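You operate a simulated robot arm through the tools that you are given. There is no shell and no other tool. Be economical: measure what you need, move in short steps, check, and stop when the job is done.

You run a simulated two-armed robot. Do the job below in one go: nothing can be reset, and whatever is moved stays where it is left.

Task
Strap battens Q320 and Q207 down tight against the end stop.
Fine: flip the stop up, push both against it, hold the strap down while you close the buckle lever; the third batten stays out.

Only the result counts: the job must be done as asked and must still hold three seconds after the hand-in. Knocking over, shifting, dropping, spilling or breaking anything else fails it.

Robot
Two 7-joint arms with two-finger parallel grippers on one trunk, on a base that drives. Base frame: it is fixed to the floor where the robot stands at the start and does not move with it; the origin is under the middle of the robot, x ahead of it, y to its left, z up; the surface under the hand at the start is at about z = 0.808. Readings come in m, degrees, newtons and seconds.
The left shoulder is at the start at [0.076, 0.171, 1.239], the right one opposite. With the tool pointing down near the work surface each hand reaches from about 0.1 to 0.82 m from the robot's upright axis, wherever it stands, measured 20 degrees to its own side. Places, roughly: orange strap [0.3, -0.1, 0.8]; yellow buckle lever [0.3, -0.2, 0.9]; yellow end stop of the batten rack [0.6, 0, 0.8]. Payload 4.4 kg a hand.
The TCP of each hand is the grasp point between the finger pads, 0.023 m short of the fingertips. In the tool frame z runs along the fingers and y along their closing line. Largest opening 0.094 m; finger width 0.038, thickness 0.01; the body of the gripper, 0.054 by 0.096 m, starts 0.039 m behind the TCP.
Orientation is that of the tool frame in the base frame, as a unit quaternion [x, y, z, w]. With the fingers straight down and closing along the base's y, the tool's x points along the base's -x, its y along +y and its z along -z.

Tools
- The arms move only by the tool drive_tool. It takes "left_motion", "right_motion" or both (then of equal length, played together; a hand with none holds still); each is a list of rows, each an object of numbers (a shift or turn left out is 0, a gripper value left out holds the last): "tx", "ty", "tz": the shift along the tool's x, y, z in units of 400 mm (1.0 is 400 mm); "ax", "ay", "az": the turn, a rotation vector about the tool's x, y, z in units of 60 degrees (1.0 is 60 degrees); "grip": the closure, from 0 (fully open) to 1 (shut). In form: [{"tx": .., "ty": .., "tz": .., "ax": .., "ay": .., "az": .., "grip": ..}, ...]. A call has 1 to 10 rows; each row is the pose to reach, as a shift and turn from the pose commanded when the call began, along the tool's axes at that moment. A call with a number of a shift or a turn outside -1 to 1 is refused whole. Rows are played at 5 a second. More than 0.05 m and 8.6 degrees between two rows, or a gripper value outside its range, and nothing of the call is played. Where a pose cannot be reached the arm comes as near as it can. A force on the tool above 70 N (or 10 N above the force at the start of the call, whichever is more), or a blocked arm, ends the call early, and 0.2 s more pass. Each finger travels about 0.072 m/s and halts on what it meets, pressing with about 42 N; the grip force reading is that of the motor and also rises with nothing between the fingers. The clock runs only during rows and for 0.2 s after the last one: add rows that repeat a pose to give the fingers time. The reply holds the time, the measured pose of the TCP, the force on the tool along the base axes, the opening and the grip force, in the units named above and with some noise, with the torque about the TCP (base axes, N m) and any sound that the robot's microphone picked up.
- Cameras (640 x 400 px; columns grow to the right, rows downward): "scene" is now at [0.1478, -0.0568, 1.3701]; the picture's right is [-0.71, -0.71, 0.00], its down [-0.50, 0.50, -0.71] and it looks along [0.50, -0.50, -0.70] (base axes); focal length 214 px, centre (320, 200). "left" rides on the left gripper at [0.086, -0.016, -0.074] in its tool frame; the picture's right is [0.18, 0.98, 0.00], its down [-0.58, 0.11, -0.81] and it looks along [-0.79, 0.15, 0.59] (tool axes); focal length 243 px, centre (320, 200). "right" rides on the right gripper at [0.086, 0.016, -0.075] in its tool frame; the picture's right is [-0.18, 0.98, 0.00], its down [-0.58, -0.11, -0.81] and it looks along [-0.79, -0.15, 0.59] (tool axes); focal length 243 px, centre (320, 200). There is no depth. A picture from a camera that has moved, and an enlarged one, comes with that camera's place and axes in the base frame and with its lens.
- get_image(camera): a new picture of that camera. It takes no simulated time.
- raise_lower(by): slides the trunk up (or, below 0, down) by that many m; the arms and the scene camera ride with it, the base frame stays. It gives what a move gives, with no picture.
- steer(legs): drives the robot by 1 to 6 legs, each [ahead, left, turn to the left] in m, m and degrees, along the robot's own axes; the way and the turn of a leg run together, so that a leg with both is an arc; at most 1.5 m and 180 degrees a leg. The arms and the cameras ride along, it lands a little off, and it stops where it bumps. It gives what a move gives.
- turn_head(pan, tilt): turns the head with the scene camera to pan (to the left, within 80 degrees either way) and tilt (down, from -29 to 69), counted from straight ahead of the robot. It gives what a move gives.
- zoom(camera, box): a new picture of the part [left, top, right, bottom] of that camera's present view, enlarged. It takes no simulated time.
- finish_job(): hands the job in; it is judged then, once.

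Go step by step. Nothing tells you exact positions but the pictures and the camera data: compare them with the known pose of the tool, close in by small moves and look again before you grip or let go. The budget is 120 turns and 108 pictures, counting those below and the enlarged ones. Unless the task says otherwise, let go and move clear before handing in, and close with one line.

The tools are called after "Call:" as a command line: name --argument value ..., lists and objects as JSON in quotes. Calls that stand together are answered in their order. drive_tool: Moves the arms, as the interface text tells. Its arguments: {"type":"object","properties":{"left_motion":{"type":"array","items":{"type":"object","properties":{"tx":{"type":"number"},"ty":{"type":"number"},"tz":{"type":"number"},"ax":{"type":"number"},"ay":{"type":"number"},"az":{"type":"number"},"grip":{"type":"number"}}}},"right_motion":{"type":"array","items":{"type":"object","properties":{"tx":{"type":"number"},"ty":{"type":"number"},"tz":{"type":"number"},"ax":{"type":"number"},"ay":{"type":"number"},"az":{"type":"number"},"grip":{"type":"number"}}}}},"required":[]} The other tools are called the same way: raise_lower (by) slides the trunk up or down; steer (legs) drives the base; turn_head (pan, tilt) turns the head that bears the scene camera; get_image (camera) takes a picture; zoom (camera, box) takes an enlarged picture of a part of a camera's view; finish_job () hands the job in.

At the start:

```text
t: 0.0
left_tcp_pos: [0.4513, -0.0817, 1.2011]
left_ee_rot: [-0.001, 1.0, 0.0, 0.0]
left_wrist_force: [0.6, 0.5, 0.1]
left_torque: [0.01, -0.02, 0.0]
left_grip_width: 0.0938
left_grip_force: 0.1
right_tcp_pos: [0.3128, -0.4275, 1.233]
right_ee_rot: [0.001, 1.0, 0.001, 0.0]
right_wrist_force: [0.3, 0.1, -0.1]
right_torque: [0.0, 0.0, 0.02]
right_grip_width: 0.0937
right_grip_force: 0.1
trunk travel left (down, up): [-0.25, 0.138]
robot x, y, heading: [0.0009, -0.0024, -0.1]
head pan, tilt: [-44.9, 44.6]
```

scene: 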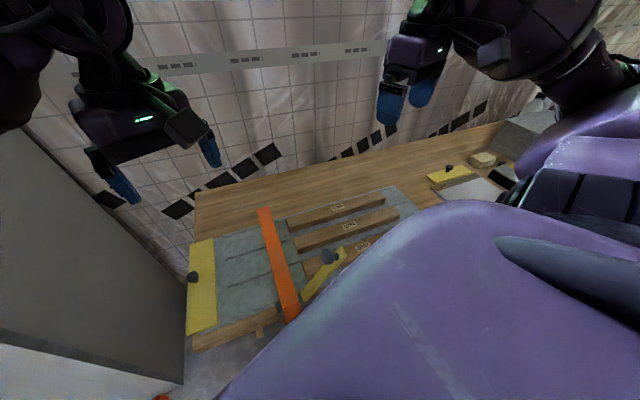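
right: 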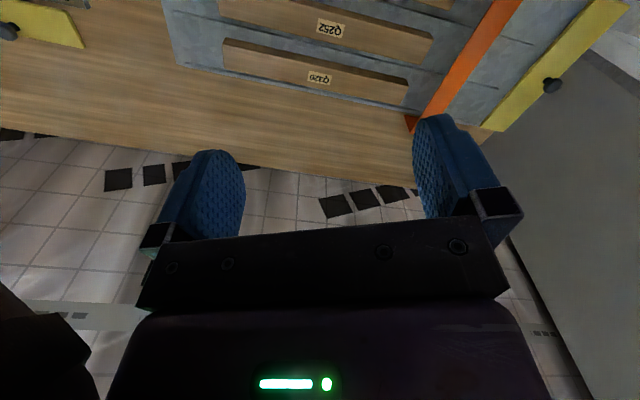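
left: 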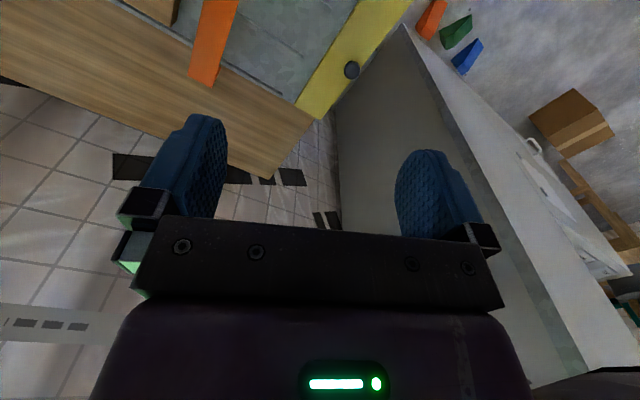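

The rack lies on the bench ahead of me and to the right, partly hidden by my own arm. I'll turn the head to see it better.

Call:
turn_head --pan -10 --tilt 62

Call:
get_image --camera "scene"

Call:
zoom --camera "right" --box '[0, 0, 640, 200]'

```text
t: 1.0
left_tcp_pos: [0.4522, -0.0824, 1.2011]
left_ee_rot: [0.001, 1.0, 0.0, 0.0]
left_wrist_force: [0.4, 0.3, -0.3]
left_torque: [0.0, -0.03, 0.0]
left_grip_width: 0.0942
left_grip_force: 0.1
right_tcp_pos: [0.314, -0.4284, 1.2339]
right_ee_rot: [0.0, 1.0, 0.0, 0.001]
right_wrist_force: [0.7, 0.1, 0.6]
right_torque: [0.0, 0.0, 0.01]
right_grip_width: 0.0941
right_grip_force: 0.1
trunk travel left (down, up): [-0.25, 0.138]
robot x, y, heading: [0.0028, -0.0024, 0.3]
head pan, tilt: [-10.0, 62.0]
```

```text
104 pictures are left
camera scene: at [0.1534, -0.0104, 1.3479], right [-0.17, -0.98, 0.0], down [-0.87, 0.15, -0.47], along [0.46, -0.08, -0.88], focal length 214 px, centre (320, 200)
```

scene: 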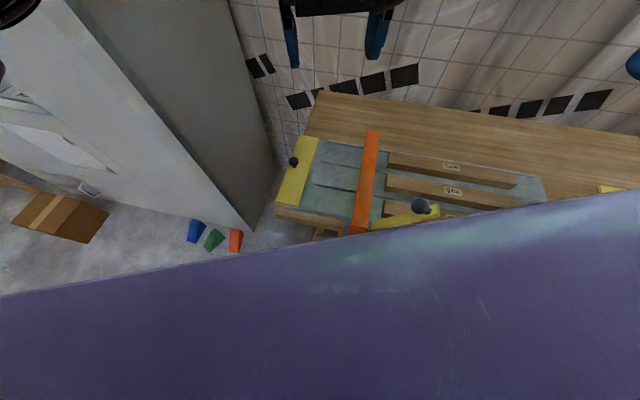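

```text
1.00 times, centred on (320, 100) of right (not enlarged: the box is as wide or as high as the picture)
camera zoom: at [0.2251, -0.4109, 1.3072], right [0.18, 0.98, 0.0], down [0.58, -0.11, 0.81], along [0.79, -0.15, -0.59], focal length 243 px, centre (320, 300)
```

zoom: 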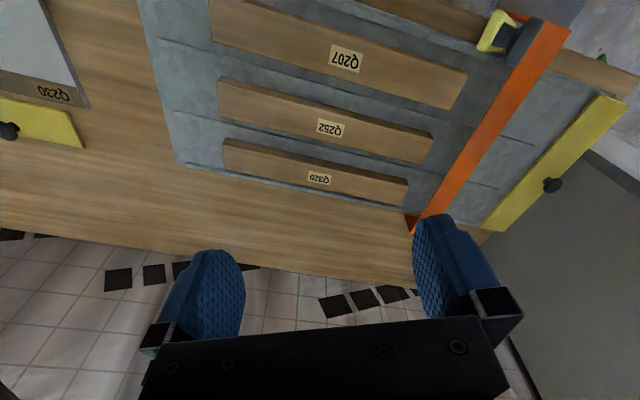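

The battens lie roughly along y, with Q207 nearest, Q252 in the middle and Q320 farthest, and the stop is at the left end. I'll back off a little to see past my chest.

Call:
steer --legs '[[-0.15, 0, 0]]'

Call:
turn_head --pan -15 --tilt 55

Call:
get_image --camera "scene"

Call:
get_image --camera "right"

Call:
get_image --camera "left"

```text
t: 2.4
left_tcp_pos: [0.3054, -0.0804, 1.2021]
left_ee_rot: [-0.001, 1.0, 0.0, 0.001]
left_wrist_force: [0.1, 0.2, 0.3]
left_torque: [-0.02, -0.01, -0.01]
left_grip_width: 0.0938
left_grip_force: 0.1
right_tcp_pos: [0.1662, -0.4265, 1.234]
right_ee_rot: [-0.002, 1.0, 0.0, -0.001]
right_wrist_force: [-0.5, -0.4, 0.7]
right_torque: [0.0, -0.03, -0.06]
right_grip_width: 0.094
right_grip_force: 0.0
trunk travel left (down, up): [-0.25, 0.138]
robot x, y, heading: [-0.146, 0.0021, 0.1]
head pan, tilt: [-10.0, 62.0]
```

```text
t: 3.0
left_tcp_pos: [0.3067, -0.0809, 1.2002]
left_ee_rot: [-0.001, 1.0, 0.0, 0.0]
left_wrist_force: [-0.4, 0.3, -0.7]
left_torque: [0.02, 0.0, 0.05]
left_grip_width: 0.0942
left_grip_force: 0.0
right_tcp_pos: [0.1674, -0.4275, 1.2333]
right_ee_rot: [-0.001, 1.0, 0.0, 0.0]
right_wrist_force: [0.9, 0.2, 0.4]
right_torque: [0.0, -0.05, 0.0]
right_grip_width: 0.0943
right_grip_force: 0.1
trunk travel left (down, up): [-0.25, 0.138]
robot x, y, heading: [-0.1449, -0.0007, 0.2]
head pan, tilt: [-15.0, 55.0]
```

```text
102 pictures are left
camera scene: at [0.0141, -0.0176, 1.3561], right [-0.26, -0.97, 0.0], down [-0.79, 0.21, -0.57], along [0.55, -0.15, -0.82], focal length 214 px, centre (320, 200)
```

scene: 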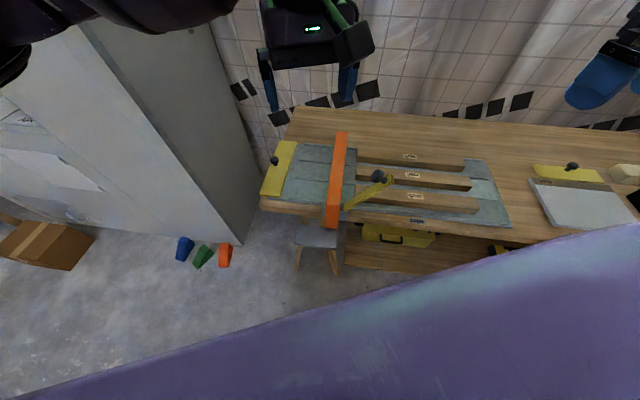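

```text
101 pictures are left
camera right: at [0.0807, -0.4105, 1.3071], right [0.18, 0.98, 0.0], down [0.58, -0.11, 0.81], along [0.79, -0.15, -0.59], focal length 243 px, centre (320, 200)
```

right: 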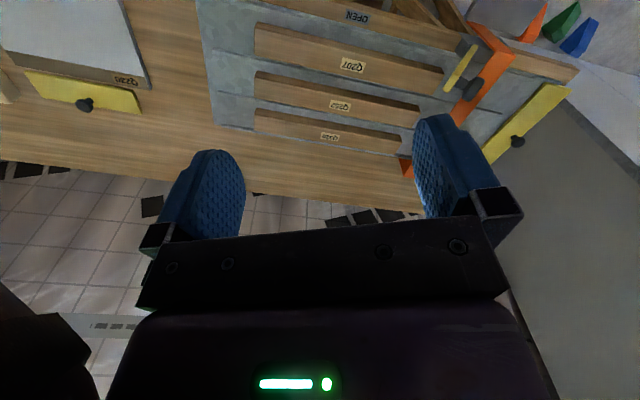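

```text
100 pictures are left
camera left: at [0.2195, -0.0975, 1.2752], right [-0.19, 0.98, 0.0], down [0.58, 0.11, 0.81], along [0.79, 0.15, -0.59], focal length 243 px, centre (320, 200)
```

left: 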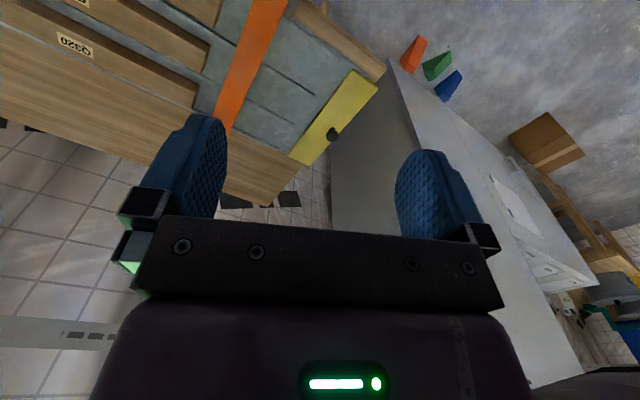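

Now the whole rack shows in the scene view. I'll zoom in on it.

Call:
zoom --camera "scene" --box '[250, 120, 410, 240]'

Call:
zoom --camera "scene" --box '[340, 130, 530, 250]'

Call:
zoom --camera "right" --box '[380, 0, 600, 200]'

Call:
zoom --camera "left" --box '[180, 0, 400, 180]'

```text
3.33 times, centred on (330, 180) of scene
camera zoom: at [0.0141, -0.0176, 1.3561], right [-0.26, -0.97, 0.0], down [-0.79, 0.21, -0.57], along [0.55, -0.15, -0.82], focal length 715 px, centre (287, 267)
```

zoom: 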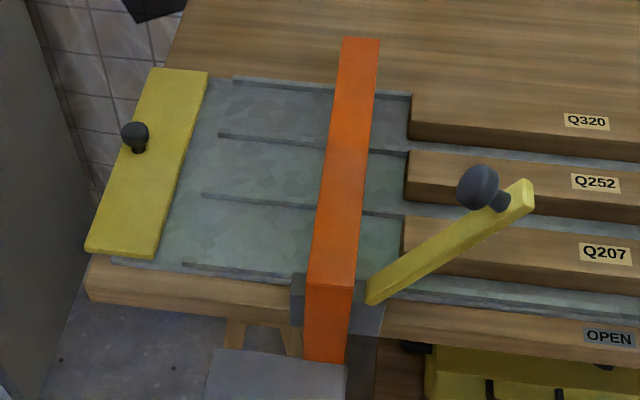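

```text
3.33 times, centred on (435, 190) of scene
camera zoom: at [0.0141, -0.0176, 1.3561], right [-0.26, -0.97, 0.0], down [-0.79, 0.21, -0.57], along [0.55, -0.15, -0.82], focal length 715 px, centre (-63, 233)
```

zoom: 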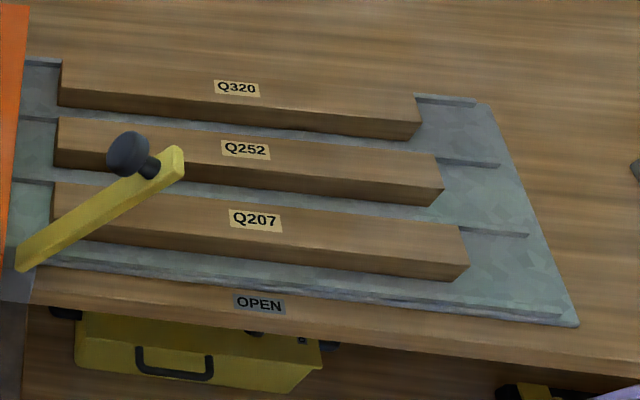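

```text
2.00 times, centred on (490, 100) of right
camera zoom: at [0.0807, -0.4105, 1.3071], right [0.18, 0.98, 0.0], down [0.58, -0.11, 0.81], along [0.79, -0.15, -0.59], focal length 485 px, centre (-20, 400)
```

zoom: 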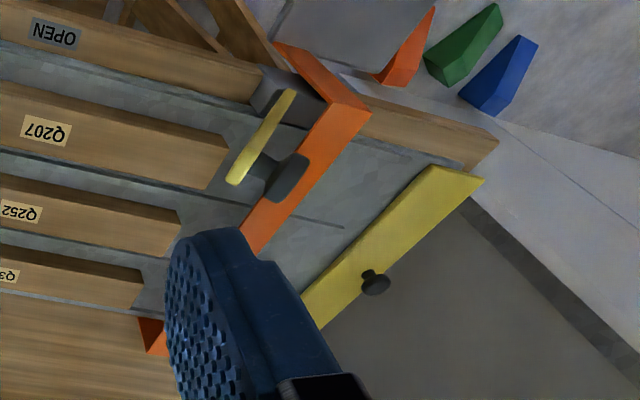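

```text
2.22 times, centred on (290, 90) of left
camera zoom: at [0.2195, -0.0975, 1.2752], right [-0.19, 0.98, 0.0], down [0.58, 0.11, 0.81], along [0.79, 0.15, -0.59], focal length 539 px, centre (387, 444)
```

zoom: 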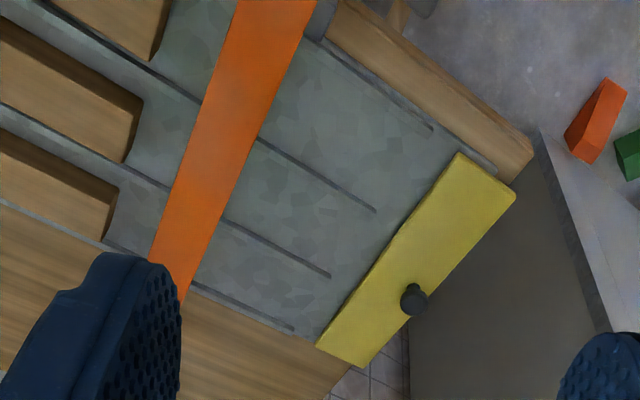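

The rack is turned about 22° to the right of my x axis: the stop is at the left end, its knob at about [0.55, 0.0, 0.85], and the strap top is at z≈0.86. I'll turn the robot to square up with the rack and shift a little.

Call:
steer --legs '[[0, 0, -22], [0.07, -0.05, 0]]'

Call:
turn_head --pan 0 --tilt 55

Call:
get_image --camera "scene"

Call:
get_image --camera "right"

Call:
get_image --camera "left"

```text
t: 5.3
left_tcp_pos: [0.2877, -0.3188, 1.1999]
left_ee_rot: [0.192, 0.981, 0.0, 0.0]
left_wrist_force: [0.2, 0.2, 0.0]
left_torque: [0.03, 0.02, 0.04]
left_grip_width: 0.0941
left_grip_force: 0.1
right_tcp_pos: [0.0273, -0.5845, 1.2326]
right_ee_rot: [0.192, 0.981, 0.0, 0.0]
right_wrist_force: [-0.8, 0.2, -0.9]
right_torque: [0.04, 0.0, 0.0]
right_grip_width: 0.094
right_grip_force: 0.1
trunk travel left (down, up): [-0.25, 0.138]
robot x, y, heading: [-0.0993, -0.0715, -22.3]
head pan, tilt: [-15.0, 55.0]
```

```text
t: 6.1
left_tcp_pos: [0.2867, -0.3187, 1.2004]
left_ee_rot: [0.193, 0.981, -0.001, -0.001]
left_wrist_force: [0.1, 0.0, -0.1]
left_torque: [0.02, 0.0, 0.0]
left_grip_width: 0.094
left_grip_force: 0.1
right_tcp_pos: [0.026, -0.5856, 1.2329]
right_ee_rot: [0.191, 0.982, 0.001, 0.0]
right_wrist_force: [0.0, -0.4, -0.3]
right_torque: [-0.02, 0.0, -0.02]
right_grip_width: 0.0942
right_grip_force: 0.1
trunk travel left (down, up): [-0.25, 0.138]
robot x, y, heading: [-0.1032, -0.0701, -22.2]
head pan, tilt: [0.0, 55.0]
```

```text
95 pictures are left
camera scene: at [0.049, -0.1314, 1.3562], right [-0.38, -0.93, 0.0], down [-0.76, 0.31, -0.57], along [0.53, -0.22, -0.82], focal length 214 px, centre (320, 200)
```

scene: 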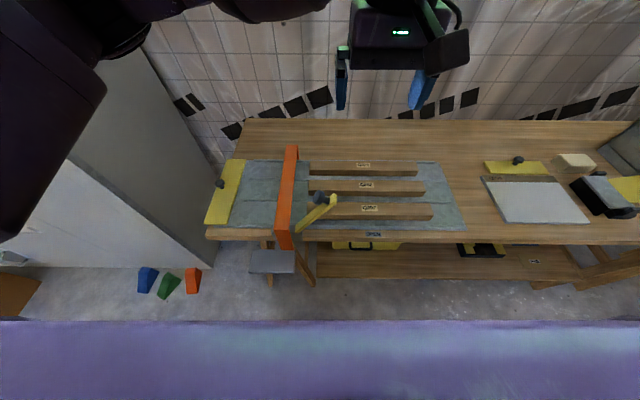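

```text
94 pictures are left
camera right: at [-0.0479, -0.5366, 1.3073], right [0.54, 0.84, 0.0], down [0.5, -0.32, 0.81], along [0.68, -0.44, -0.59], focal length 243 px, centre (320, 200)
```

right: 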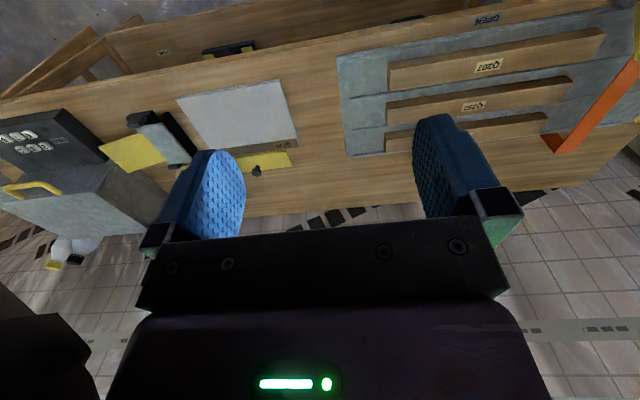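

```text
93 pictures are left
camera left: at [0.1998, -0.2997, 1.2754], right [0.2, 0.98, 0.0], down [0.58, -0.12, 0.81], along [0.79, -0.16, -0.59], focal length 243 px, centre (320, 200)
```

left: 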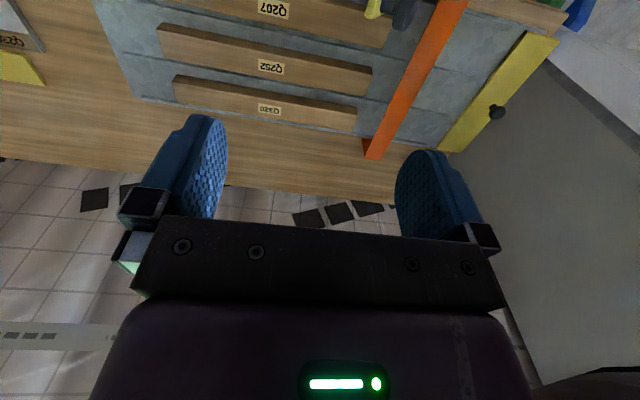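

Square with the rack now. I'll zoom in on the main parts to measure them.

Call:
zoom --camera "scene" --box '[200, 135, 360, 255]'

Call:
zoom --camera "scene" --box '[260, 185, 350, 255]'

Call:
zoom --camera "scene" --box '[300, 140, 480, 250]'

```text
3.33 times, centred on (280, 195) of scene
camera zoom: at [0.049, -0.1314, 1.3562], right [-0.38, -0.93, 0.0], down [-0.76, 0.31, -0.57], along [0.53, -0.22, -0.82], focal length 715 px, centre (453, 217)
```

zoom: 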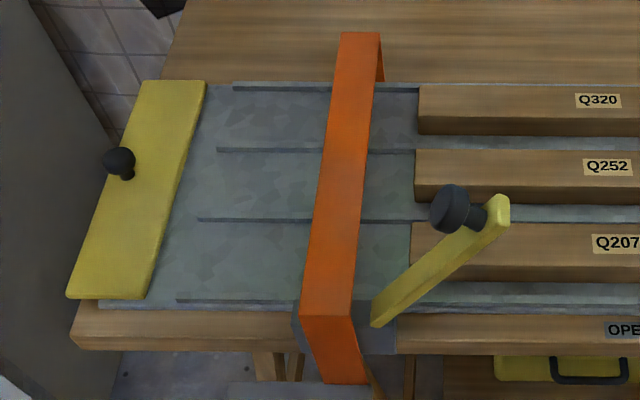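

```text
5.71 times, centred on (305, 220) of scene
camera zoom: at [0.049, -0.1314, 1.3562], right [-0.38, -0.93, 0.0], down [-0.76, 0.31, -0.57], along [0.53, -0.22, -0.82], focal length 1226 px, centre (406, 86)
```

zoom: 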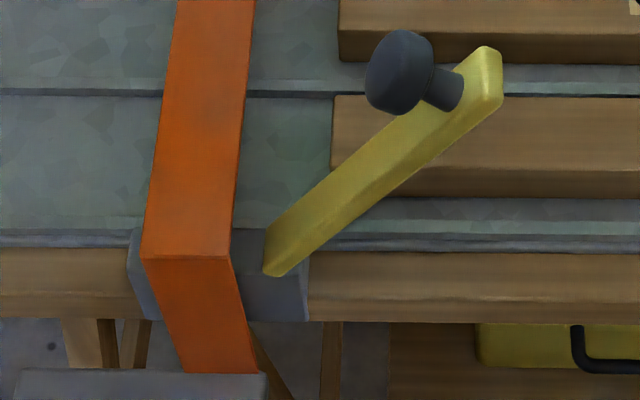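

```text
3.56 times, centred on (390, 195) of scene
camera zoom: at [0.049, -0.1314, 1.3562], right [-0.38, -0.93, 0.0], down [-0.76, 0.31, -0.57], along [0.53, -0.22, -0.82], focal length 763 px, centre (71, 218)
```

zoom: 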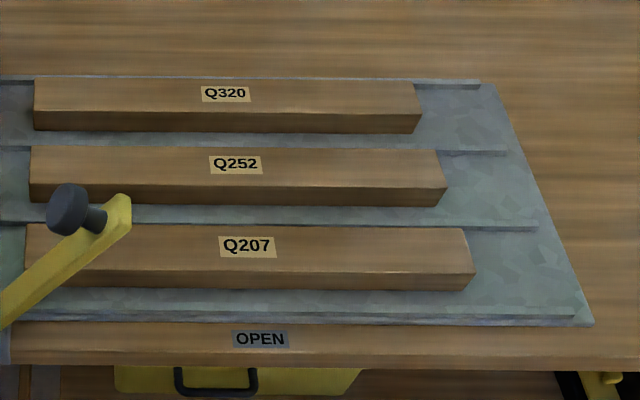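

Measured along the rack (n away from me, u toward the stop): the stop knob is at n .516, u .206, z .845. The strap is centred at u -.007 with its top at z .861, and the battens are 27 mm high with their rear ends at u≈-.423. I'll move the left hand above the stop knob, yawing it so the fingers close along the hinge.

Call:
drive_tool --left_motion '[{"tx": -0.033, "ty": 0.098, "tz": 0.03, "az": -0.075}, {"tx": -0.065, "ty": 0.196, "tz": 0.06, "az": -0.15}, {"tx": -0.098, "ty": 0.294, "tz": 0.09, "az": -0.225}, {"tx": -0.13, "ty": 0.392, "tz": 0.12, "az": -0.3}, {"tx": -0.163, "ty": 0.49, "tz": 0.15, "az": -0.375}, {"tx": -0.195, "ty": 0.588, "tz": 0.18, "az": -0.45}, {"tx": -0.228, "ty": 0.686, "tz": 0.21, "az": -0.525}, {"tx": -0.26, "ty": 0.784, "tz": 0.24, "az": -0.6}, {"tx": -0.293, "ty": 0.882, "tz": 0.27, "az": -0.675}, {"tx": -0.325, "ty": 0.98, "tz": 0.3, "az": -0.75}]'

Call:
drive_tool --left_motion '[{"az": -0.1}, {"az": -0.2}, {"az": -0.3}, {"az": -0.4}, {"az": -0.5}, {"az": -0.6}, {"az": -0.7}, {"az": -0.75}, {"az": -0.75}]'

Call:
get_image --camera "left"

Call:
get_image --camera "scene"

```text
t: 8.3
left_tcp_pos: [0.5541, -0.0025, 1.0822]
left_ee_rot: [-0.198, 0.98, -0.002, 0.0]
left_wrist_force: [-0.1, 0.0, -0.3]
left_torque: [0.0, 0.01, -0.02]
left_grip_width: 0.094
left_grip_force: 0.1
right_tcp_pos: [0.0272, -0.5841, 1.2321]
right_ee_rot: [0.191, 0.982, 0.0, 0.0]
right_wrist_force: [0.9, -0.3, -0.1]
right_torque: [0.0, -0.02, -0.02]
right_grip_width: 0.0941
right_grip_force: 0.1
trunk travel left (down, up): [-0.25, 0.138]
robot x, y, heading: [-0.0976, -0.0699, -22.3]
head pan, tilt: [0.0, 55.0]
```

```text
t: 10.3
left_tcp_pos: [0.5555, -0.004, 1.0795]
left_ee_rot: [-0.558, 0.83, 0.0, 0.0]
left_wrist_force: [0.2, -0.1, -0.1]
left_torque: [-0.01, 0.02, 0.0]
left_grip_width: 0.0939
left_grip_force: 0.1
right_tcp_pos: [0.027, -0.5853, 1.2335]
right_ee_rot: [0.192, 0.981, 0.0, 0.0]
right_wrist_force: [0.1, -0.9, 0.1]
right_torque: [-0.02, -0.01, 0.03]
right_grip_width: 0.094
right_grip_force: 0.0
trunk travel left (down, up): [-0.25, 0.138]
robot x, y, heading: [-0.1007, -0.0705, -21.9]
head pan, tilt: [0.0, 55.0]
```

```text
89 pictures are left
camera left: at [0.5367, -0.0894, 1.1554], right [-0.98, 0.2, 0.0], down [0.12, 0.58, 0.81], along [0.16, 0.79, -0.59], focal length 243 px, centre (320, 200)
```

left: 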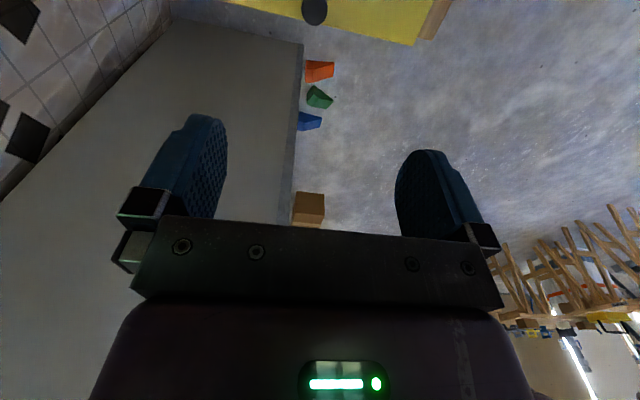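

```text
88 pictures are left
camera scene: at [0.0492, -0.1315, 1.3562], right [-0.38, -0.93, 0.0], down [-0.76, 0.31, -0.57], along [0.53, -0.22, -0.82], focal length 214 px, centre (320, 200)
```

scene: 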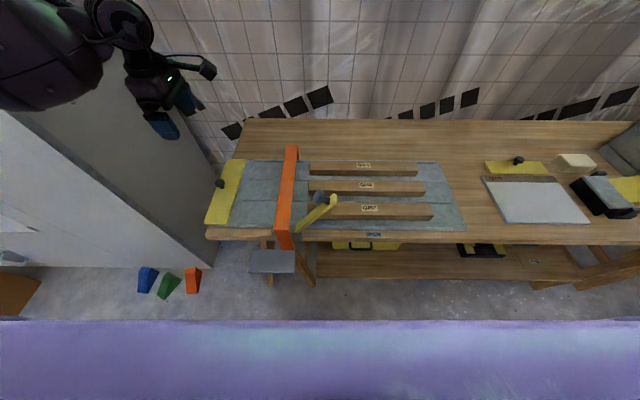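

The left hand is above the knob, and its own camera confirms the knob at about [0.555, -0.005]. Now I'll lower it with the gripper open.

Call:
drive_tool --left_motion '[{"tz": 0.1}, {"tz": 0.2}, {"tz": 0.3}, {"tz": 0.4}, {"tz": 0.48}, {"tz": 0.48}]'

Call:
zoom --camera "left" --box '[100, 0, 540, 275]'

Call:
zoom --camera "scene" --box '[170, 130, 290, 230]'

```text
t: 11.7
left_tcp_pos: [0.553, -0.0031, 0.8867]
left_ee_rot: [-0.558, 0.83, 0.0, 0.0]
left_wrist_force: [0.0, 0.5, -0.8]
left_torque: [-0.03, 0.01, 0.01]
left_grip_width: 0.0941
left_grip_force: 0.1
right_tcp_pos: [0.0265, -0.5841, 1.2345]
right_ee_rot: [0.191, 0.982, -0.001, 0.0]
right_wrist_force: [0.2, -0.4, 0.6]
right_torque: [0.01, -0.02, 0.0]
right_grip_width: 0.0941
right_grip_force: 0.0
trunk travel left (down, up): [-0.25, 0.138]
robot x, y, heading: [-0.0983, -0.0693, -22.1]
head pan, tilt: [0.0, 55.0]
```

```text
1.45 times, centred on (320, 138) of left
camera zoom: at [0.5357, -0.0894, 0.9626], right [-0.98, 0.2, 0.0], down [0.12, 0.58, 0.81], along [0.16, 0.79, -0.59], focal length 353 px, centre (320, 291)
```

zoom: 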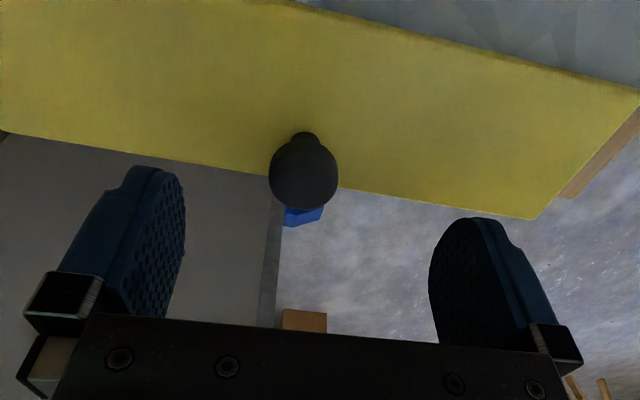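

```text
4.00 times, centred on (230, 180) of scene
camera zoom: at [0.0489, -0.1315, 1.3563], right [-0.38, -0.93, 0.0], down [-0.76, 0.31, -0.57], along [0.53, -0.22, -0.82], focal length 858 px, centre (680, 280)
```

zoom: 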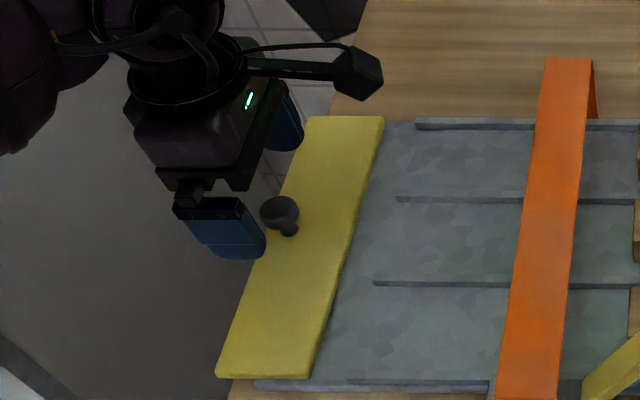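

The knob centre comes out at [0.558, -0.010, 0.846]. I'll make a small correction, go down over it and close.

Call:
drive_tool --left_motion '[{"tx": 0.0125, "ty": -0.0185, "tz": 0.04}, {"tx": 0.0125, "ty": -0.0185, "tz": 0.083}, {"tx": 0.0125, "ty": -0.0185, "tz": 0.083, "grip": 0.5}, {"tx": 0.0125, "ty": -0.0185, "tz": 0.083, "grip": 0.9}, {"tx": 0.0125, "ty": -0.0185, "tz": 0.083, "grip": 0.9}, {"tx": 0.0125, "ty": -0.0185, "tz": 0.083, "grip": 0.9}]'

Call:
zoom --camera "scene" --box '[170, 130, 290, 230]'

```text
t: 13.1
left_tcp_pos: [0.5594, -0.009, 0.8543]
left_ee_rot: [-0.558, 0.83, 0.001, -0.001]
left_wrist_force: [-8.5, 2.5, -0.8]
left_torque: [0.14, 0.09, 0.07]
left_grip_width: 0.0274
left_grip_force: 44.6
right_tcp_pos: [0.0274, -0.5854, 1.2333]
right_ee_rot: [0.192, 0.981, 0.001, 0.0]
right_wrist_force: [-0.1, -0.7, -0.2]
right_torque: [0.03, 0.01, 0.04]
right_grip_width: 0.0941
right_grip_force: 0.0
trunk travel left (down, up): [-0.25, 0.138]
robot x, y, heading: [-0.1001, -0.0753, -22.1]
head pan, tilt: [0.0, 55.0]
```

```text
4.00 times, centred on (230, 180) of scene
camera zoom: at [0.0485, -0.1313, 1.3562], right [-0.38, -0.93, 0.0], down [-0.76, 0.31, -0.57], along [0.53, -0.22, -0.82], focal length 858 px, centre (680, 280)
```

zoom: 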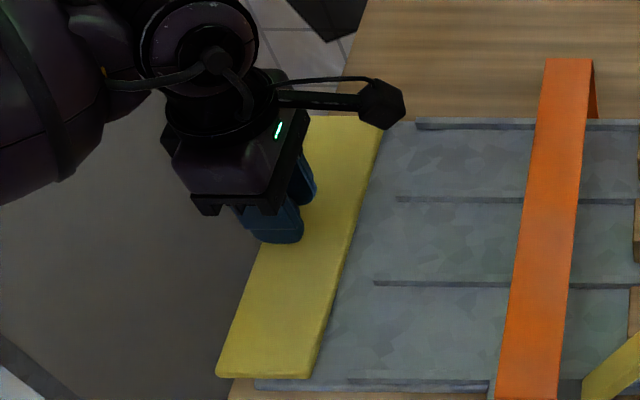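

I have the knob. I'll now swing the stop up along an arc about its inner edge, starting with the first 40°.

Call:
drive_tool --left_motion '[{"tx": 0.0155, "tz": -0.0175}, {"tx": 0.034, "tz": -0.032}, {"tx": 0.0545, "tz": -0.043}, {"tx": 0.0765, "tz": -0.0505}]'

Call:
zoom --camera "scene" --box '[170, 130, 290, 230]'

```text
t: 14.1
left_tcp_pos: [0.5478, -0.0367, 0.8764]
left_ee_rot: [-0.56, 0.829, 0.0, 0.001]
left_wrist_force: [-8.6, 27.1, 5.1]
left_torque: [1.43, -0.1, 0.26]
left_grip_width: 0.0275
left_grip_force: 45.5
right_tcp_pos: [0.0263, -0.5841, 1.2343]
right_ee_rot: [0.192, 0.981, 0.0, 0.0]
right_wrist_force: [0.1, 0.2, -0.6]
right_torque: [-0.01, -0.05, 0.05]
right_grip_width: 0.0942
right_grip_force: 0.0
trunk travel left (down, up): [-0.25, 0.138]
robot x, y, heading: [-0.1012, -0.0701, -22.2]
head pan, tilt: [0.0, 55.0]
```

```text
4.00 times, centred on (230, 180) of scene
camera zoom: at [0.0477, -0.1295, 1.3567], right [-0.38, -0.93, 0.0], down [-0.76, 0.31, -0.57], along [0.53, -0.22, -0.82], focal length 858 px, centre (680, 280)
```

zoom: 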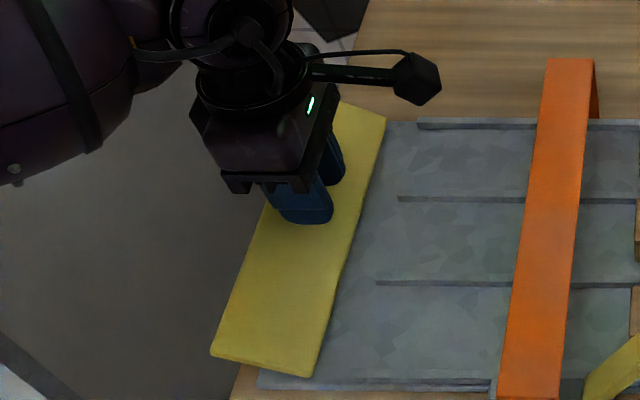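

The stop is rising about the inner hinge as expected. I'll carry on with a slight tilt of the hand.

Call:
drive_tool --left_motion '[{"tx": 0.0233, "tz": -0.0033, "ay": -0.06}, {"tx": 0.0465, "tz": -0.0025, "ay": -0.12}, {"tx": 0.0695, "tz": 0.002, "ay": -0.18}, {"tx": 0.0695, "tz": 0.002, "ay": -0.18}]'

Call:
zoom --camera "scene" --box '[170, 130, 290, 230]'

```text
t: 15.1
left_tcp_pos: [0.5383, -0.0645, 0.8737]
left_ee_rot: [-0.555, 0.826, 0.051, 0.079]
left_wrist_force: [1.2, 1.0, -0.2]
left_torque: [-0.02, 0.0, -0.02]
left_grip_width: 0.0094
left_grip_force: 0.1
right_tcp_pos: [0.0275, -0.5851, 1.2332]
right_ee_rot: [0.192, 0.981, 0.0, 0.0]
right_wrist_force: [-0.2, -0.3, -0.4]
right_torque: [-0.02, 0.01, 0.0]
right_grip_width: 0.0941
right_grip_force: 0.1
trunk travel left (down, up): [-0.25, 0.138]
robot x, y, heading: [-0.0997, -0.0691, -22.3]
head pan, tilt: [0.0, 55.0]
```

```text
4.00 times, centred on (230, 180) of scene
camera zoom: at [0.0495, -0.1313, 1.3562], right [-0.38, -0.93, 0.0], down [-0.76, 0.31, -0.57], along [0.53, -0.22, -0.82], focal length 858 px, centre (680, 280)
```

zoom: 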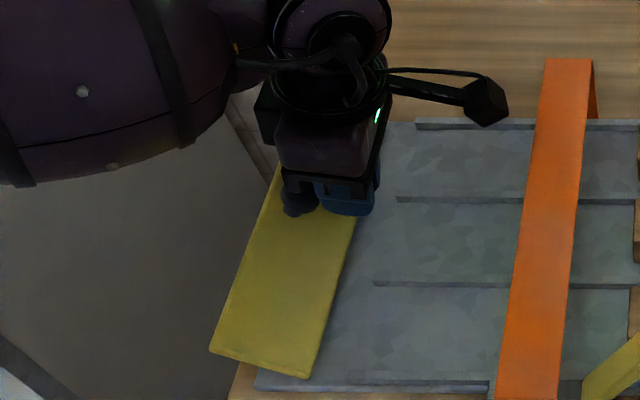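

My grip slipped off the knob, but the stop stays part-way up by hinge friction. I'll rise, come round to its outer side and push it upright from behind.

Call:
drive_tool --left_motion '[{"tx": -0.02, "tz": -0.11}, {"tx": -0.047, "tz": -0.22}, {"tx": -0.05, "tz": -0.27, "ay": 0.09}, {"tx": -0.05, "tz": -0.27, "ay": 0.18, "grip": 1.0}, {"tx": -0.05, "tz": -0.27, "ay": 0.18}]'

Call:
drive_tool --left_motion '[{"tx": -0.1}, {"tx": -0.2}, {"tx": -0.3}, {"tx": -0.3, "tz": 0.05}, {"tx": -0.3, "tz": 0.05}]'

Call:
zoom --camera "left" --box '[100, 0, 540, 275]'

Call:
zoom --camera "scene" --box '[170, 130, 290, 230]'

```text
t: 16.3
left_tcp_pos: [0.5382, -0.0658, 0.9842]
left_ee_rot: [-0.559, 0.829, 0.0, 0.001]
left_wrist_force: [-0.3, 0.4, -1.0]
left_torque: [-0.02, 0.02, -0.02]
left_grip_width: 0.0
left_grip_force: 41.7
right_tcp_pos: [0.0282, -0.5853, 1.2333]
right_ee_rot: [0.191, 0.982, 0.0, 0.0]
right_wrist_force: [0.1, 0.1, 0.1]
right_torque: [0.0, 0.02, 0.02]
right_grip_width: 0.0939
right_grip_force: 0.1
trunk travel left (down, up): [-0.25, 0.138]
robot x, y, heading: [-0.0997, -0.0701, -22.3]
head pan, tilt: [0.0, 55.0]
```

```text
t: 17.5
left_tcp_pos: [0.581, 0.0474, 0.9647]
left_ee_rot: [-0.558, 0.83, 0.0, 0.0]
left_wrist_force: [0.0, 0.1, -0.4]
left_torque: [-0.01, 0.0, 0.0]
left_grip_width: 0.0001
left_grip_force: 41.8
right_tcp_pos: [0.0266, -0.5838, 1.2338]
right_ee_rot: [0.192, 0.981, 0.0, 0.0]
right_wrist_force: [-0.5, 0.5, -0.1]
right_torque: [-0.03, 0.01, 0.0]
right_grip_width: 0.0939
right_grip_force: 0.1
trunk travel left (down, up): [-0.25, 0.138]
robot x, y, heading: [-0.101, -0.0717, -22.4]
head pan, tilt: [0.0, 55.0]
```

```text
1.45 times, centred on (320, 138) of left
camera zoom: at [0.5635, -0.0395, 1.0382], right [-0.98, 0.2, 0.0], down [0.12, 0.58, 0.81], along [0.16, 0.79, -0.59], focal length 353 px, centre (320, 291)
```

zoom: 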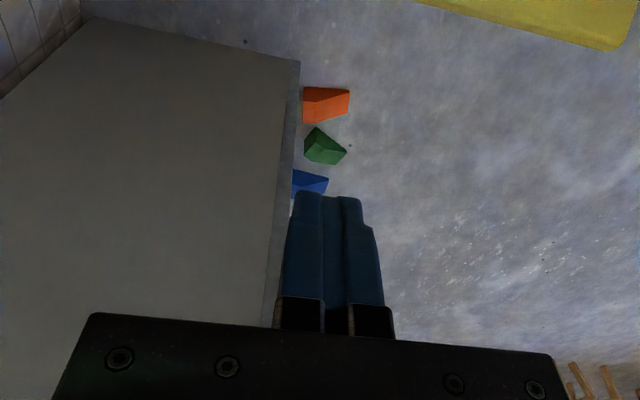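

```text
4.00 times, centred on (230, 180) of scene
camera zoom: at [0.0488, -0.1311, 1.3563], right [-0.38, -0.93, 0.0], down [-0.76, 0.31, -0.57], along [0.53, -0.22, -0.82], focal length 858 px, centre (680, 280)
```

zoom: 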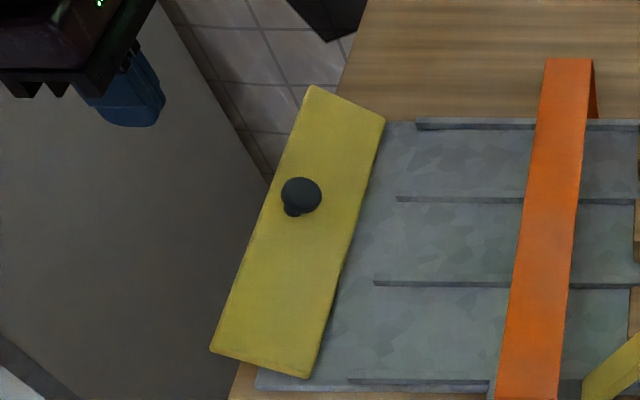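

The stop is at about 40°. I'll go down behind it and push it inward.

Call:
drive_tool --left_motion '[{"tz": 0.1}, {"tz": 0.2}, {"tz": 0.275}, {"tz": 0.275}]'

Call:
drive_tool --left_motion '[{"tx": 0.04}, {"tx": 0.08}, {"tx": 0.1}, {"tx": 0.12}, {"tx": 0.14}, {"tx": 0.158}, {"tx": 0.17}, {"tx": 0.17}]'

Call:
zoom --camera "scene" --box '[170, 130, 290, 230]'

```text
t: 18.5
left_tcp_pos: [0.5836, 0.0457, 0.8519]
left_ee_rot: [-0.558, 0.83, 0.001, -0.001]
left_wrist_force: [0.1, 0.4, 0.0]
left_torque: [-0.01, 0.01, -0.01]
left_grip_width: 0.0
left_grip_force: 42.0
right_tcp_pos: [0.0255, -0.5845, 1.2328]
right_ee_rot: [0.193, 0.981, 0.0, 0.0]
right_wrist_force: [0.2, 1.0, -0.5]
right_torque: [0.02, -0.03, 0.0]
right_grip_width: 0.094
right_grip_force: 0.1
trunk travel left (down, up): [-0.25, 0.138]
robot x, y, heading: [-0.1008, -0.0731, -22.1]
head pan, tilt: [0.0, 55.0]
```

```text
t: 19.6
left_tcp_pos: [0.5726, 0.0154, 0.8598]
left_ee_rot: [-0.565, 0.825, 0.001, 0.01]
left_wrist_force: [-4.5, 22.1, 17.5]
left_torque: [-0.2, 0.33, -0.41]
left_grip_width: 0.0002
left_grip_force: 42.3
right_tcp_pos: [0.028, -0.5839, 1.232]
right_ee_rot: [0.189, 0.982, 0.0, 0.0]
right_wrist_force: [0.4, -0.4, -0.9]
right_torque: [0.07, 0.0, -0.05]
right_grip_width: 0.0937
right_grip_force: 0.0
trunk travel left (down, up): [-0.25, 0.138]
robot x, y, heading: [-0.0985, -0.0727, -22.0]
head pan, tilt: [0.0, 55.0]
stopped in row 5 (left hand): the force on the tool passed its limit at 75 N (the readings are from after the stop); the commanded pose is now the measured one
```

```text
4.00 times, centred on (230, 180) of scene
camera zoom: at [0.0487, -0.1298, 1.3559], right [-0.37, -0.93, 0.0], down [-0.76, 0.31, -0.57], along [0.53, -0.21, -0.82], focal length 858 px, centre (680, 280)
```

zoom: 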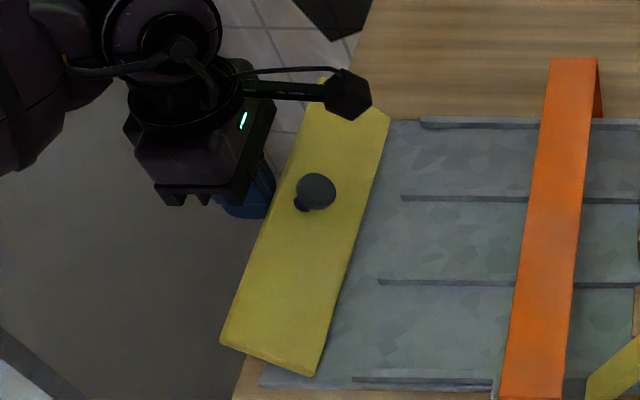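

It moved, but needed a high force. I'll go slower, following the edge's arc upward.

Call:
drive_tool --left_motion '[{"tx": 0.01, "tz": -0.01}, {"tx": 0.02, "tz": -0.018}, {"tx": 0.03, "tz": -0.025}, {"tx": 0.04, "tz": -0.03}, {"tx": 0.05, "tz": -0.034}, {"tx": 0.06, "tz": -0.038}, {"tx": 0.07, "tz": -0.04}, {"tx": 0.08, "tz": -0.041}, {"tx": 0.09, "tz": -0.041}, {"tx": 0.1, "tz": -0.041}]'

Call:
zoom --camera "scene" --box '[170, 130, 290, 230]'

```text
t: 21.8
left_tcp_pos: [0.555, -0.0233, 0.8793]
left_ee_rot: [-0.565, 0.825, -0.002, 0.01]
left_wrist_force: [-3.1, 20.3, 49.4]
left_torque: [-0.69, 0.86, -0.31]
left_grip_width: 0.0001
left_grip_force: 41.7
right_tcp_pos: [0.0254, -0.582, 1.2349]
right_ee_rot: [0.191, 0.982, 0.0, 0.001]
right_wrist_force: [-0.1, 1.1, 0.3]
right_torque: [0.03, -0.01, 0.04]
right_grip_width: 0.094
right_grip_force: 0.0
trunk travel left (down, up): [-0.25, 0.138]
robot x, y, heading: [-0.1008, -0.0728, -22.1]
head pan, tilt: [0.0, 55.0]
```

```text
4.00 times, centred on (230, 180) of scene
camera zoom: at [0.0453, -0.1283, 1.3571], right [-0.37, -0.93, 0.0], down [-0.76, 0.31, -0.58], along [0.53, -0.22, -0.82], focal length 858 px, centre (680, 280)
```

zoom: 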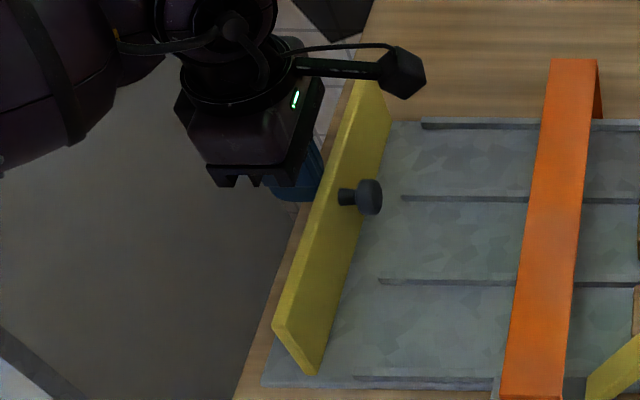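

Nearly upright. A bit more push finishes it.

Call:
drive_tool --left_motion '[{"tx": 0.005, "tz": -0.005}, {"tx": 0.012, "tz": -0.005}, {"tx": 0.02, "tz": -0.003}, {"tx": 0.028, "tz": 0.0}, {"tx": 0.035, "tz": 0.0}, {"tx": 0.042, "tz": 0.0}, {"tx": 0.042, "tz": 0.0}]'

Call:
zoom --camera "scene" --box '[170, 130, 290, 230]'

```text
t: 22.6
left_tcp_pos: [0.5564, -0.0239, 0.8799]
left_ee_rot: [-0.568, 0.823, 0.002, 0.014]
left_wrist_force: [-10.6, 17.3, 26.4]
left_torque: [-0.3, 0.59, -0.38]
left_grip_width: 0.0002
left_grip_force: 41.9
right_tcp_pos: [0.0273, -0.5831, 1.2321]
right_ee_rot: [0.189, 0.982, 0.001, 0.001]
right_wrist_force: [0.8, -0.3, -0.3]
right_torque: [0.01, -0.04, -0.01]
right_grip_width: 0.0941
right_grip_force: 0.1
trunk travel left (down, up): [-0.25, 0.138]
robot x, y, heading: [-0.0978, -0.0676, -21.8]
head pan, tilt: [0.0, 55.0]
stopped in row 4 (left hand): the force on the tool passed its limit at 72 N (the readings are from after the stop); the commanded pose is now the measured one
```

```text
4.00 times, centred on (230, 180) of scene
camera zoom: at [0.0466, -0.1294, 1.356], right [-0.37, -0.93, 0.0], down [-0.76, 0.3, -0.58], along [0.53, -0.21, -0.82], focal length 858 px, centre (680, 280)
```

zoom: 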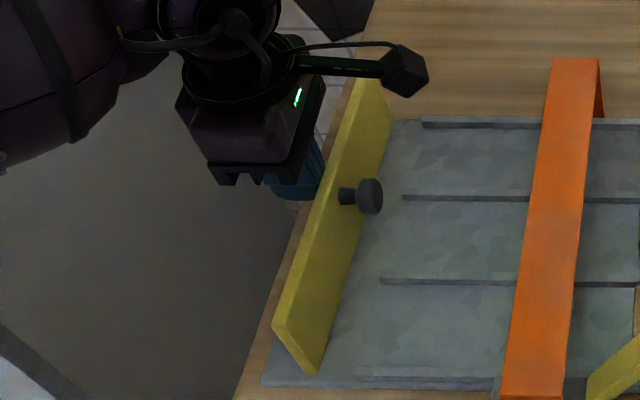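

The stop now measures about vertical and resists hard, so it's at its limit. I'll back the left hand off, raise it, and check that the stop stays up.

Call:
drive_tool --left_motion '[{"tx": -0.04}, {"tx": -0.1}, {"tx": -0.12, "tz": -0.1}, {"tx": -0.12, "tz": -0.2}, {"tx": -0.12, "tz": -0.32}, {"tx": -0.12, "tz": -0.44}, {"tx": -0.12, "tz": -0.44}]'

Call:
zoom --camera "scene" --box '[170, 130, 290, 230]'

```text
t: 24.2
left_tcp_pos: [0.5729, 0.0145, 1.0527]
left_ee_rot: [-0.568, 0.823, 0.002, 0.012]
left_wrist_force: [0.4, 0.2, 0.9]
left_torque: [-0.03, -0.01, -0.03]
left_grip_width: 0.0
left_grip_force: 42.5
right_tcp_pos: [0.0288, -0.5829, 1.2322]
right_ee_rot: [0.189, 0.982, 0.0, 0.0]
right_wrist_force: [0.3, 0.1, -0.4]
right_torque: [-0.01, 0.01, 0.0]
right_grip_width: 0.0939
right_grip_force: 0.1
trunk travel left (down, up): [-0.25, 0.138]
robot x, y, heading: [-0.1006, -0.0717, -21.9]
head pan, tilt: [0.0, 55.0]
```

```text
4.00 times, centred on (230, 180) of scene
camera zoom: at [0.0502, -0.1296, 1.3561], right [-0.37, -0.93, 0.0], down [-0.76, 0.31, -0.57], along [0.53, -0.21, -0.82], focal length 858 px, centre (680, 280)
```

zoom: 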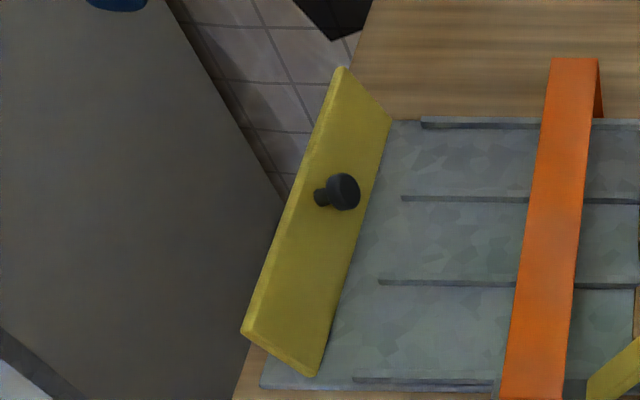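

It sagged back to about 70° once released, so it has not latched. I'll push again from behind, a bit higher, in small preloaded steps.

Call:
drive_tool --left_motion '[{"tz": 0.1}, {"tz": 0.2}, {"tz": 0.3}, {"tz": 0.4}, {"tz": 0.445}, {"tz": 0.445}]'

Call:
drive_tool --left_motion '[{"tx": 0.02}, {"tx": 0.04}, {"tx": 0.06}, {"tx": 0.075}, {"tx": 0.09}, {"tx": 0.1}, {"tx": 0.11}, {"tx": 0.12}, {"tx": 0.13}, {"tx": 0.14}]'

Call:
zoom --camera "scene" --box '[190, 140, 270, 210]'

```text
t: 25.6
left_tcp_pos: [0.5739, 0.0179, 0.8779]
left_ee_rot: [-0.568, 0.823, 0.002, 0.012]
left_wrist_force: [0.4, 0.4, 0.2]
left_torque: [0.04, -0.05, 0.01]
left_grip_width: 0.0002
left_grip_force: 42.6
right_tcp_pos: [0.0293, -0.5829, 1.2323]
right_ee_rot: [0.189, 0.982, 0.0, 0.0]
right_wrist_force: [-0.3, 0.9, 0.0]
right_torque: [0.01, 0.01, 0.02]
right_grip_width: 0.094
right_grip_force: 0.1
trunk travel left (down, up): [-0.25, 0.138]
robot x, y, heading: [-0.1, -0.069, -21.8]
head pan, tilt: [0.0, 55.0]
```

```text
t: 27.8
left_tcp_pos: [0.5569, -0.0248, 0.8802]
left_ee_rot: [-0.572, 0.82, 0.001, 0.017]
left_wrist_force: [9.9, 47.6, 48.2]
left_torque: [-0.56, 0.75, -0.3]
left_grip_width: 0.0
left_grip_force: 41.5
right_tcp_pos: [0.0282, -0.579, 1.2349]
right_ee_rot: [0.188, 0.982, -0.001, 0.002]
right_wrist_force: [0.3, 1.0, 0.2]
right_torque: [0.0, 0.0, 0.01]
right_grip_width: 0.094
right_grip_force: 0.1
trunk travel left (down, up): [-0.25, 0.138]
robot x, y, heading: [-0.1027, -0.0681, -21.7]
head pan, tilt: [0.0, 55.0]
```

```text
5.71 times, centred on (230, 175) of scene
camera zoom: at [0.0471, -0.1246, 1.3572], right [-0.37, -0.93, 0.0], down [-0.76, 0.3, -0.58], along [0.53, -0.22, -0.82], focal length 1226 px, centre (834, 343)
```

zoom: 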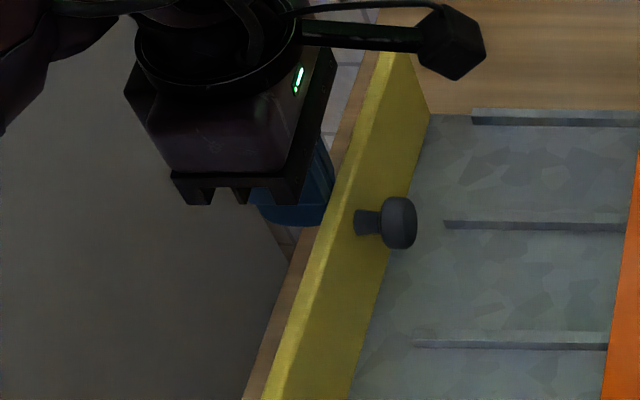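

Pad friction pushes down on the rising edge and resists the rotation. I'll raise the hand slightly while pushing.

Call:
drive_tool --left_motion '[{"tx": 0.005, "tz": -0.008}, {"tx": 0.01, "tz": -0.014}, {"tx": 0.015, "tz": -0.02}, {"tx": 0.02, "tz": -0.024}, {"tx": 0.025, "tz": -0.028}, {"tx": 0.03, "tz": -0.03}, {"tx": 0.035, "tz": -0.032}, {"tx": 0.04, "tz": -0.032}]'

Call:
zoom --camera "scene" --box '[190, 140, 270, 210]'

```text
t: 29.0
left_tcp_pos: [0.5564, -0.0257, 0.8808]
left_ee_rot: [-0.579, 0.815, 0.016, 0.024]
left_wrist_force: [9.8, 20.5, -6.0]
left_torque: [0.24, 0.06, -0.01]
left_grip_width: 0.0
left_grip_force: 42.3
right_tcp_pos: [0.032, -0.584, 1.2321]
right_ee_rot: [0.188, 0.982, 0.001, -0.001]
right_wrist_force: [0.3, -0.9, -0.2]
right_torque: [0.05, -0.04, 0.02]
right_grip_width: 0.0943
right_grip_force: 0.0
trunk travel left (down, up): [-0.25, 0.138]
robot x, y, heading: [-0.0993, -0.069, -21.7]
head pan, tilt: [0.0, 55.0]
stopped in row 6 (left hand): the force on the tool passed its limit at 79 N (the readings are from after the stop); the commanded pose is now the measured one
```

```text
5.71 times, centred on (230, 175) of scene
camera zoom: at [0.0506, -0.1304, 1.3556], right [-0.37, -0.93, 0.0], down [-0.76, 0.3, -0.57], along [0.53, -0.21, -0.82], focal length 1226 px, centre (834, 343)
```

zoom: 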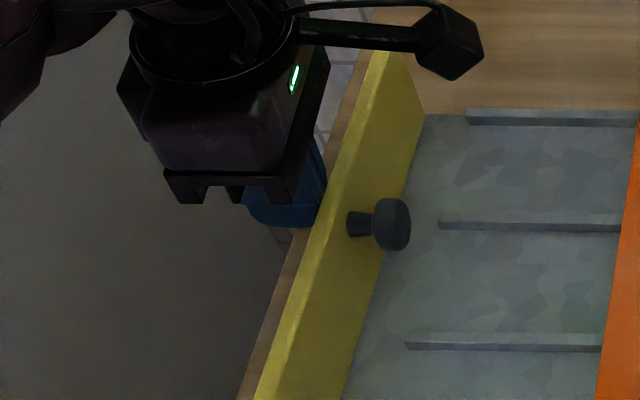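

Call:
drive_tool --left_motion '[{"tx": -0.01}, {"tx": -0.025}, {"tx": -0.05}, {"tx": -0.05}]'

Call:
zoom --camera "scene" --box '[190, 140, 290, 220]'

```text
t: 30.0
left_tcp_pos: [0.562, -0.0118, 0.885]
left_ee_rot: [-0.575, 0.818, 0.011, 0.02]
left_wrist_force: [-0.8, -0.5, 0.2]
left_torque: [0.02, 0.0, -0.02]
left_grip_width: 0.0
left_grip_force: 41.6
right_tcp_pos: [0.0311, -0.5826, 1.2327]
right_ee_rot: [0.188, 0.982, 0.0, 0.001]
right_wrist_force: [-0.5, 0.0, -0.4]
right_torque: [0.01, 0.0, 0.0]
right_grip_width: 0.0938
right_grip_force: 0.0
trunk travel left (down, up): [-0.25, 0.138]
robot x, y, heading: [-0.0984, -0.0683, -21.5]
head pan, tilt: [0.0, 55.0]
```

```text
5.00 times, centred on (240, 180) of scene
camera zoom: at [0.05, -0.1293, 1.3562], right [-0.37, -0.93, 0.0], down [-0.76, 0.3, -0.57], along [0.53, -0.21, -0.82], focal length 1072 px, centre (720, 300)
```

zoom: 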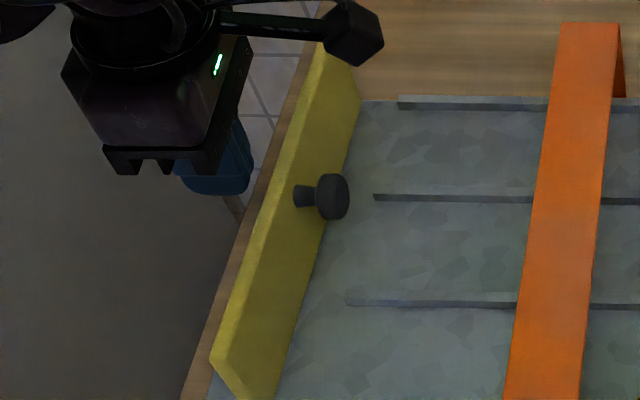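

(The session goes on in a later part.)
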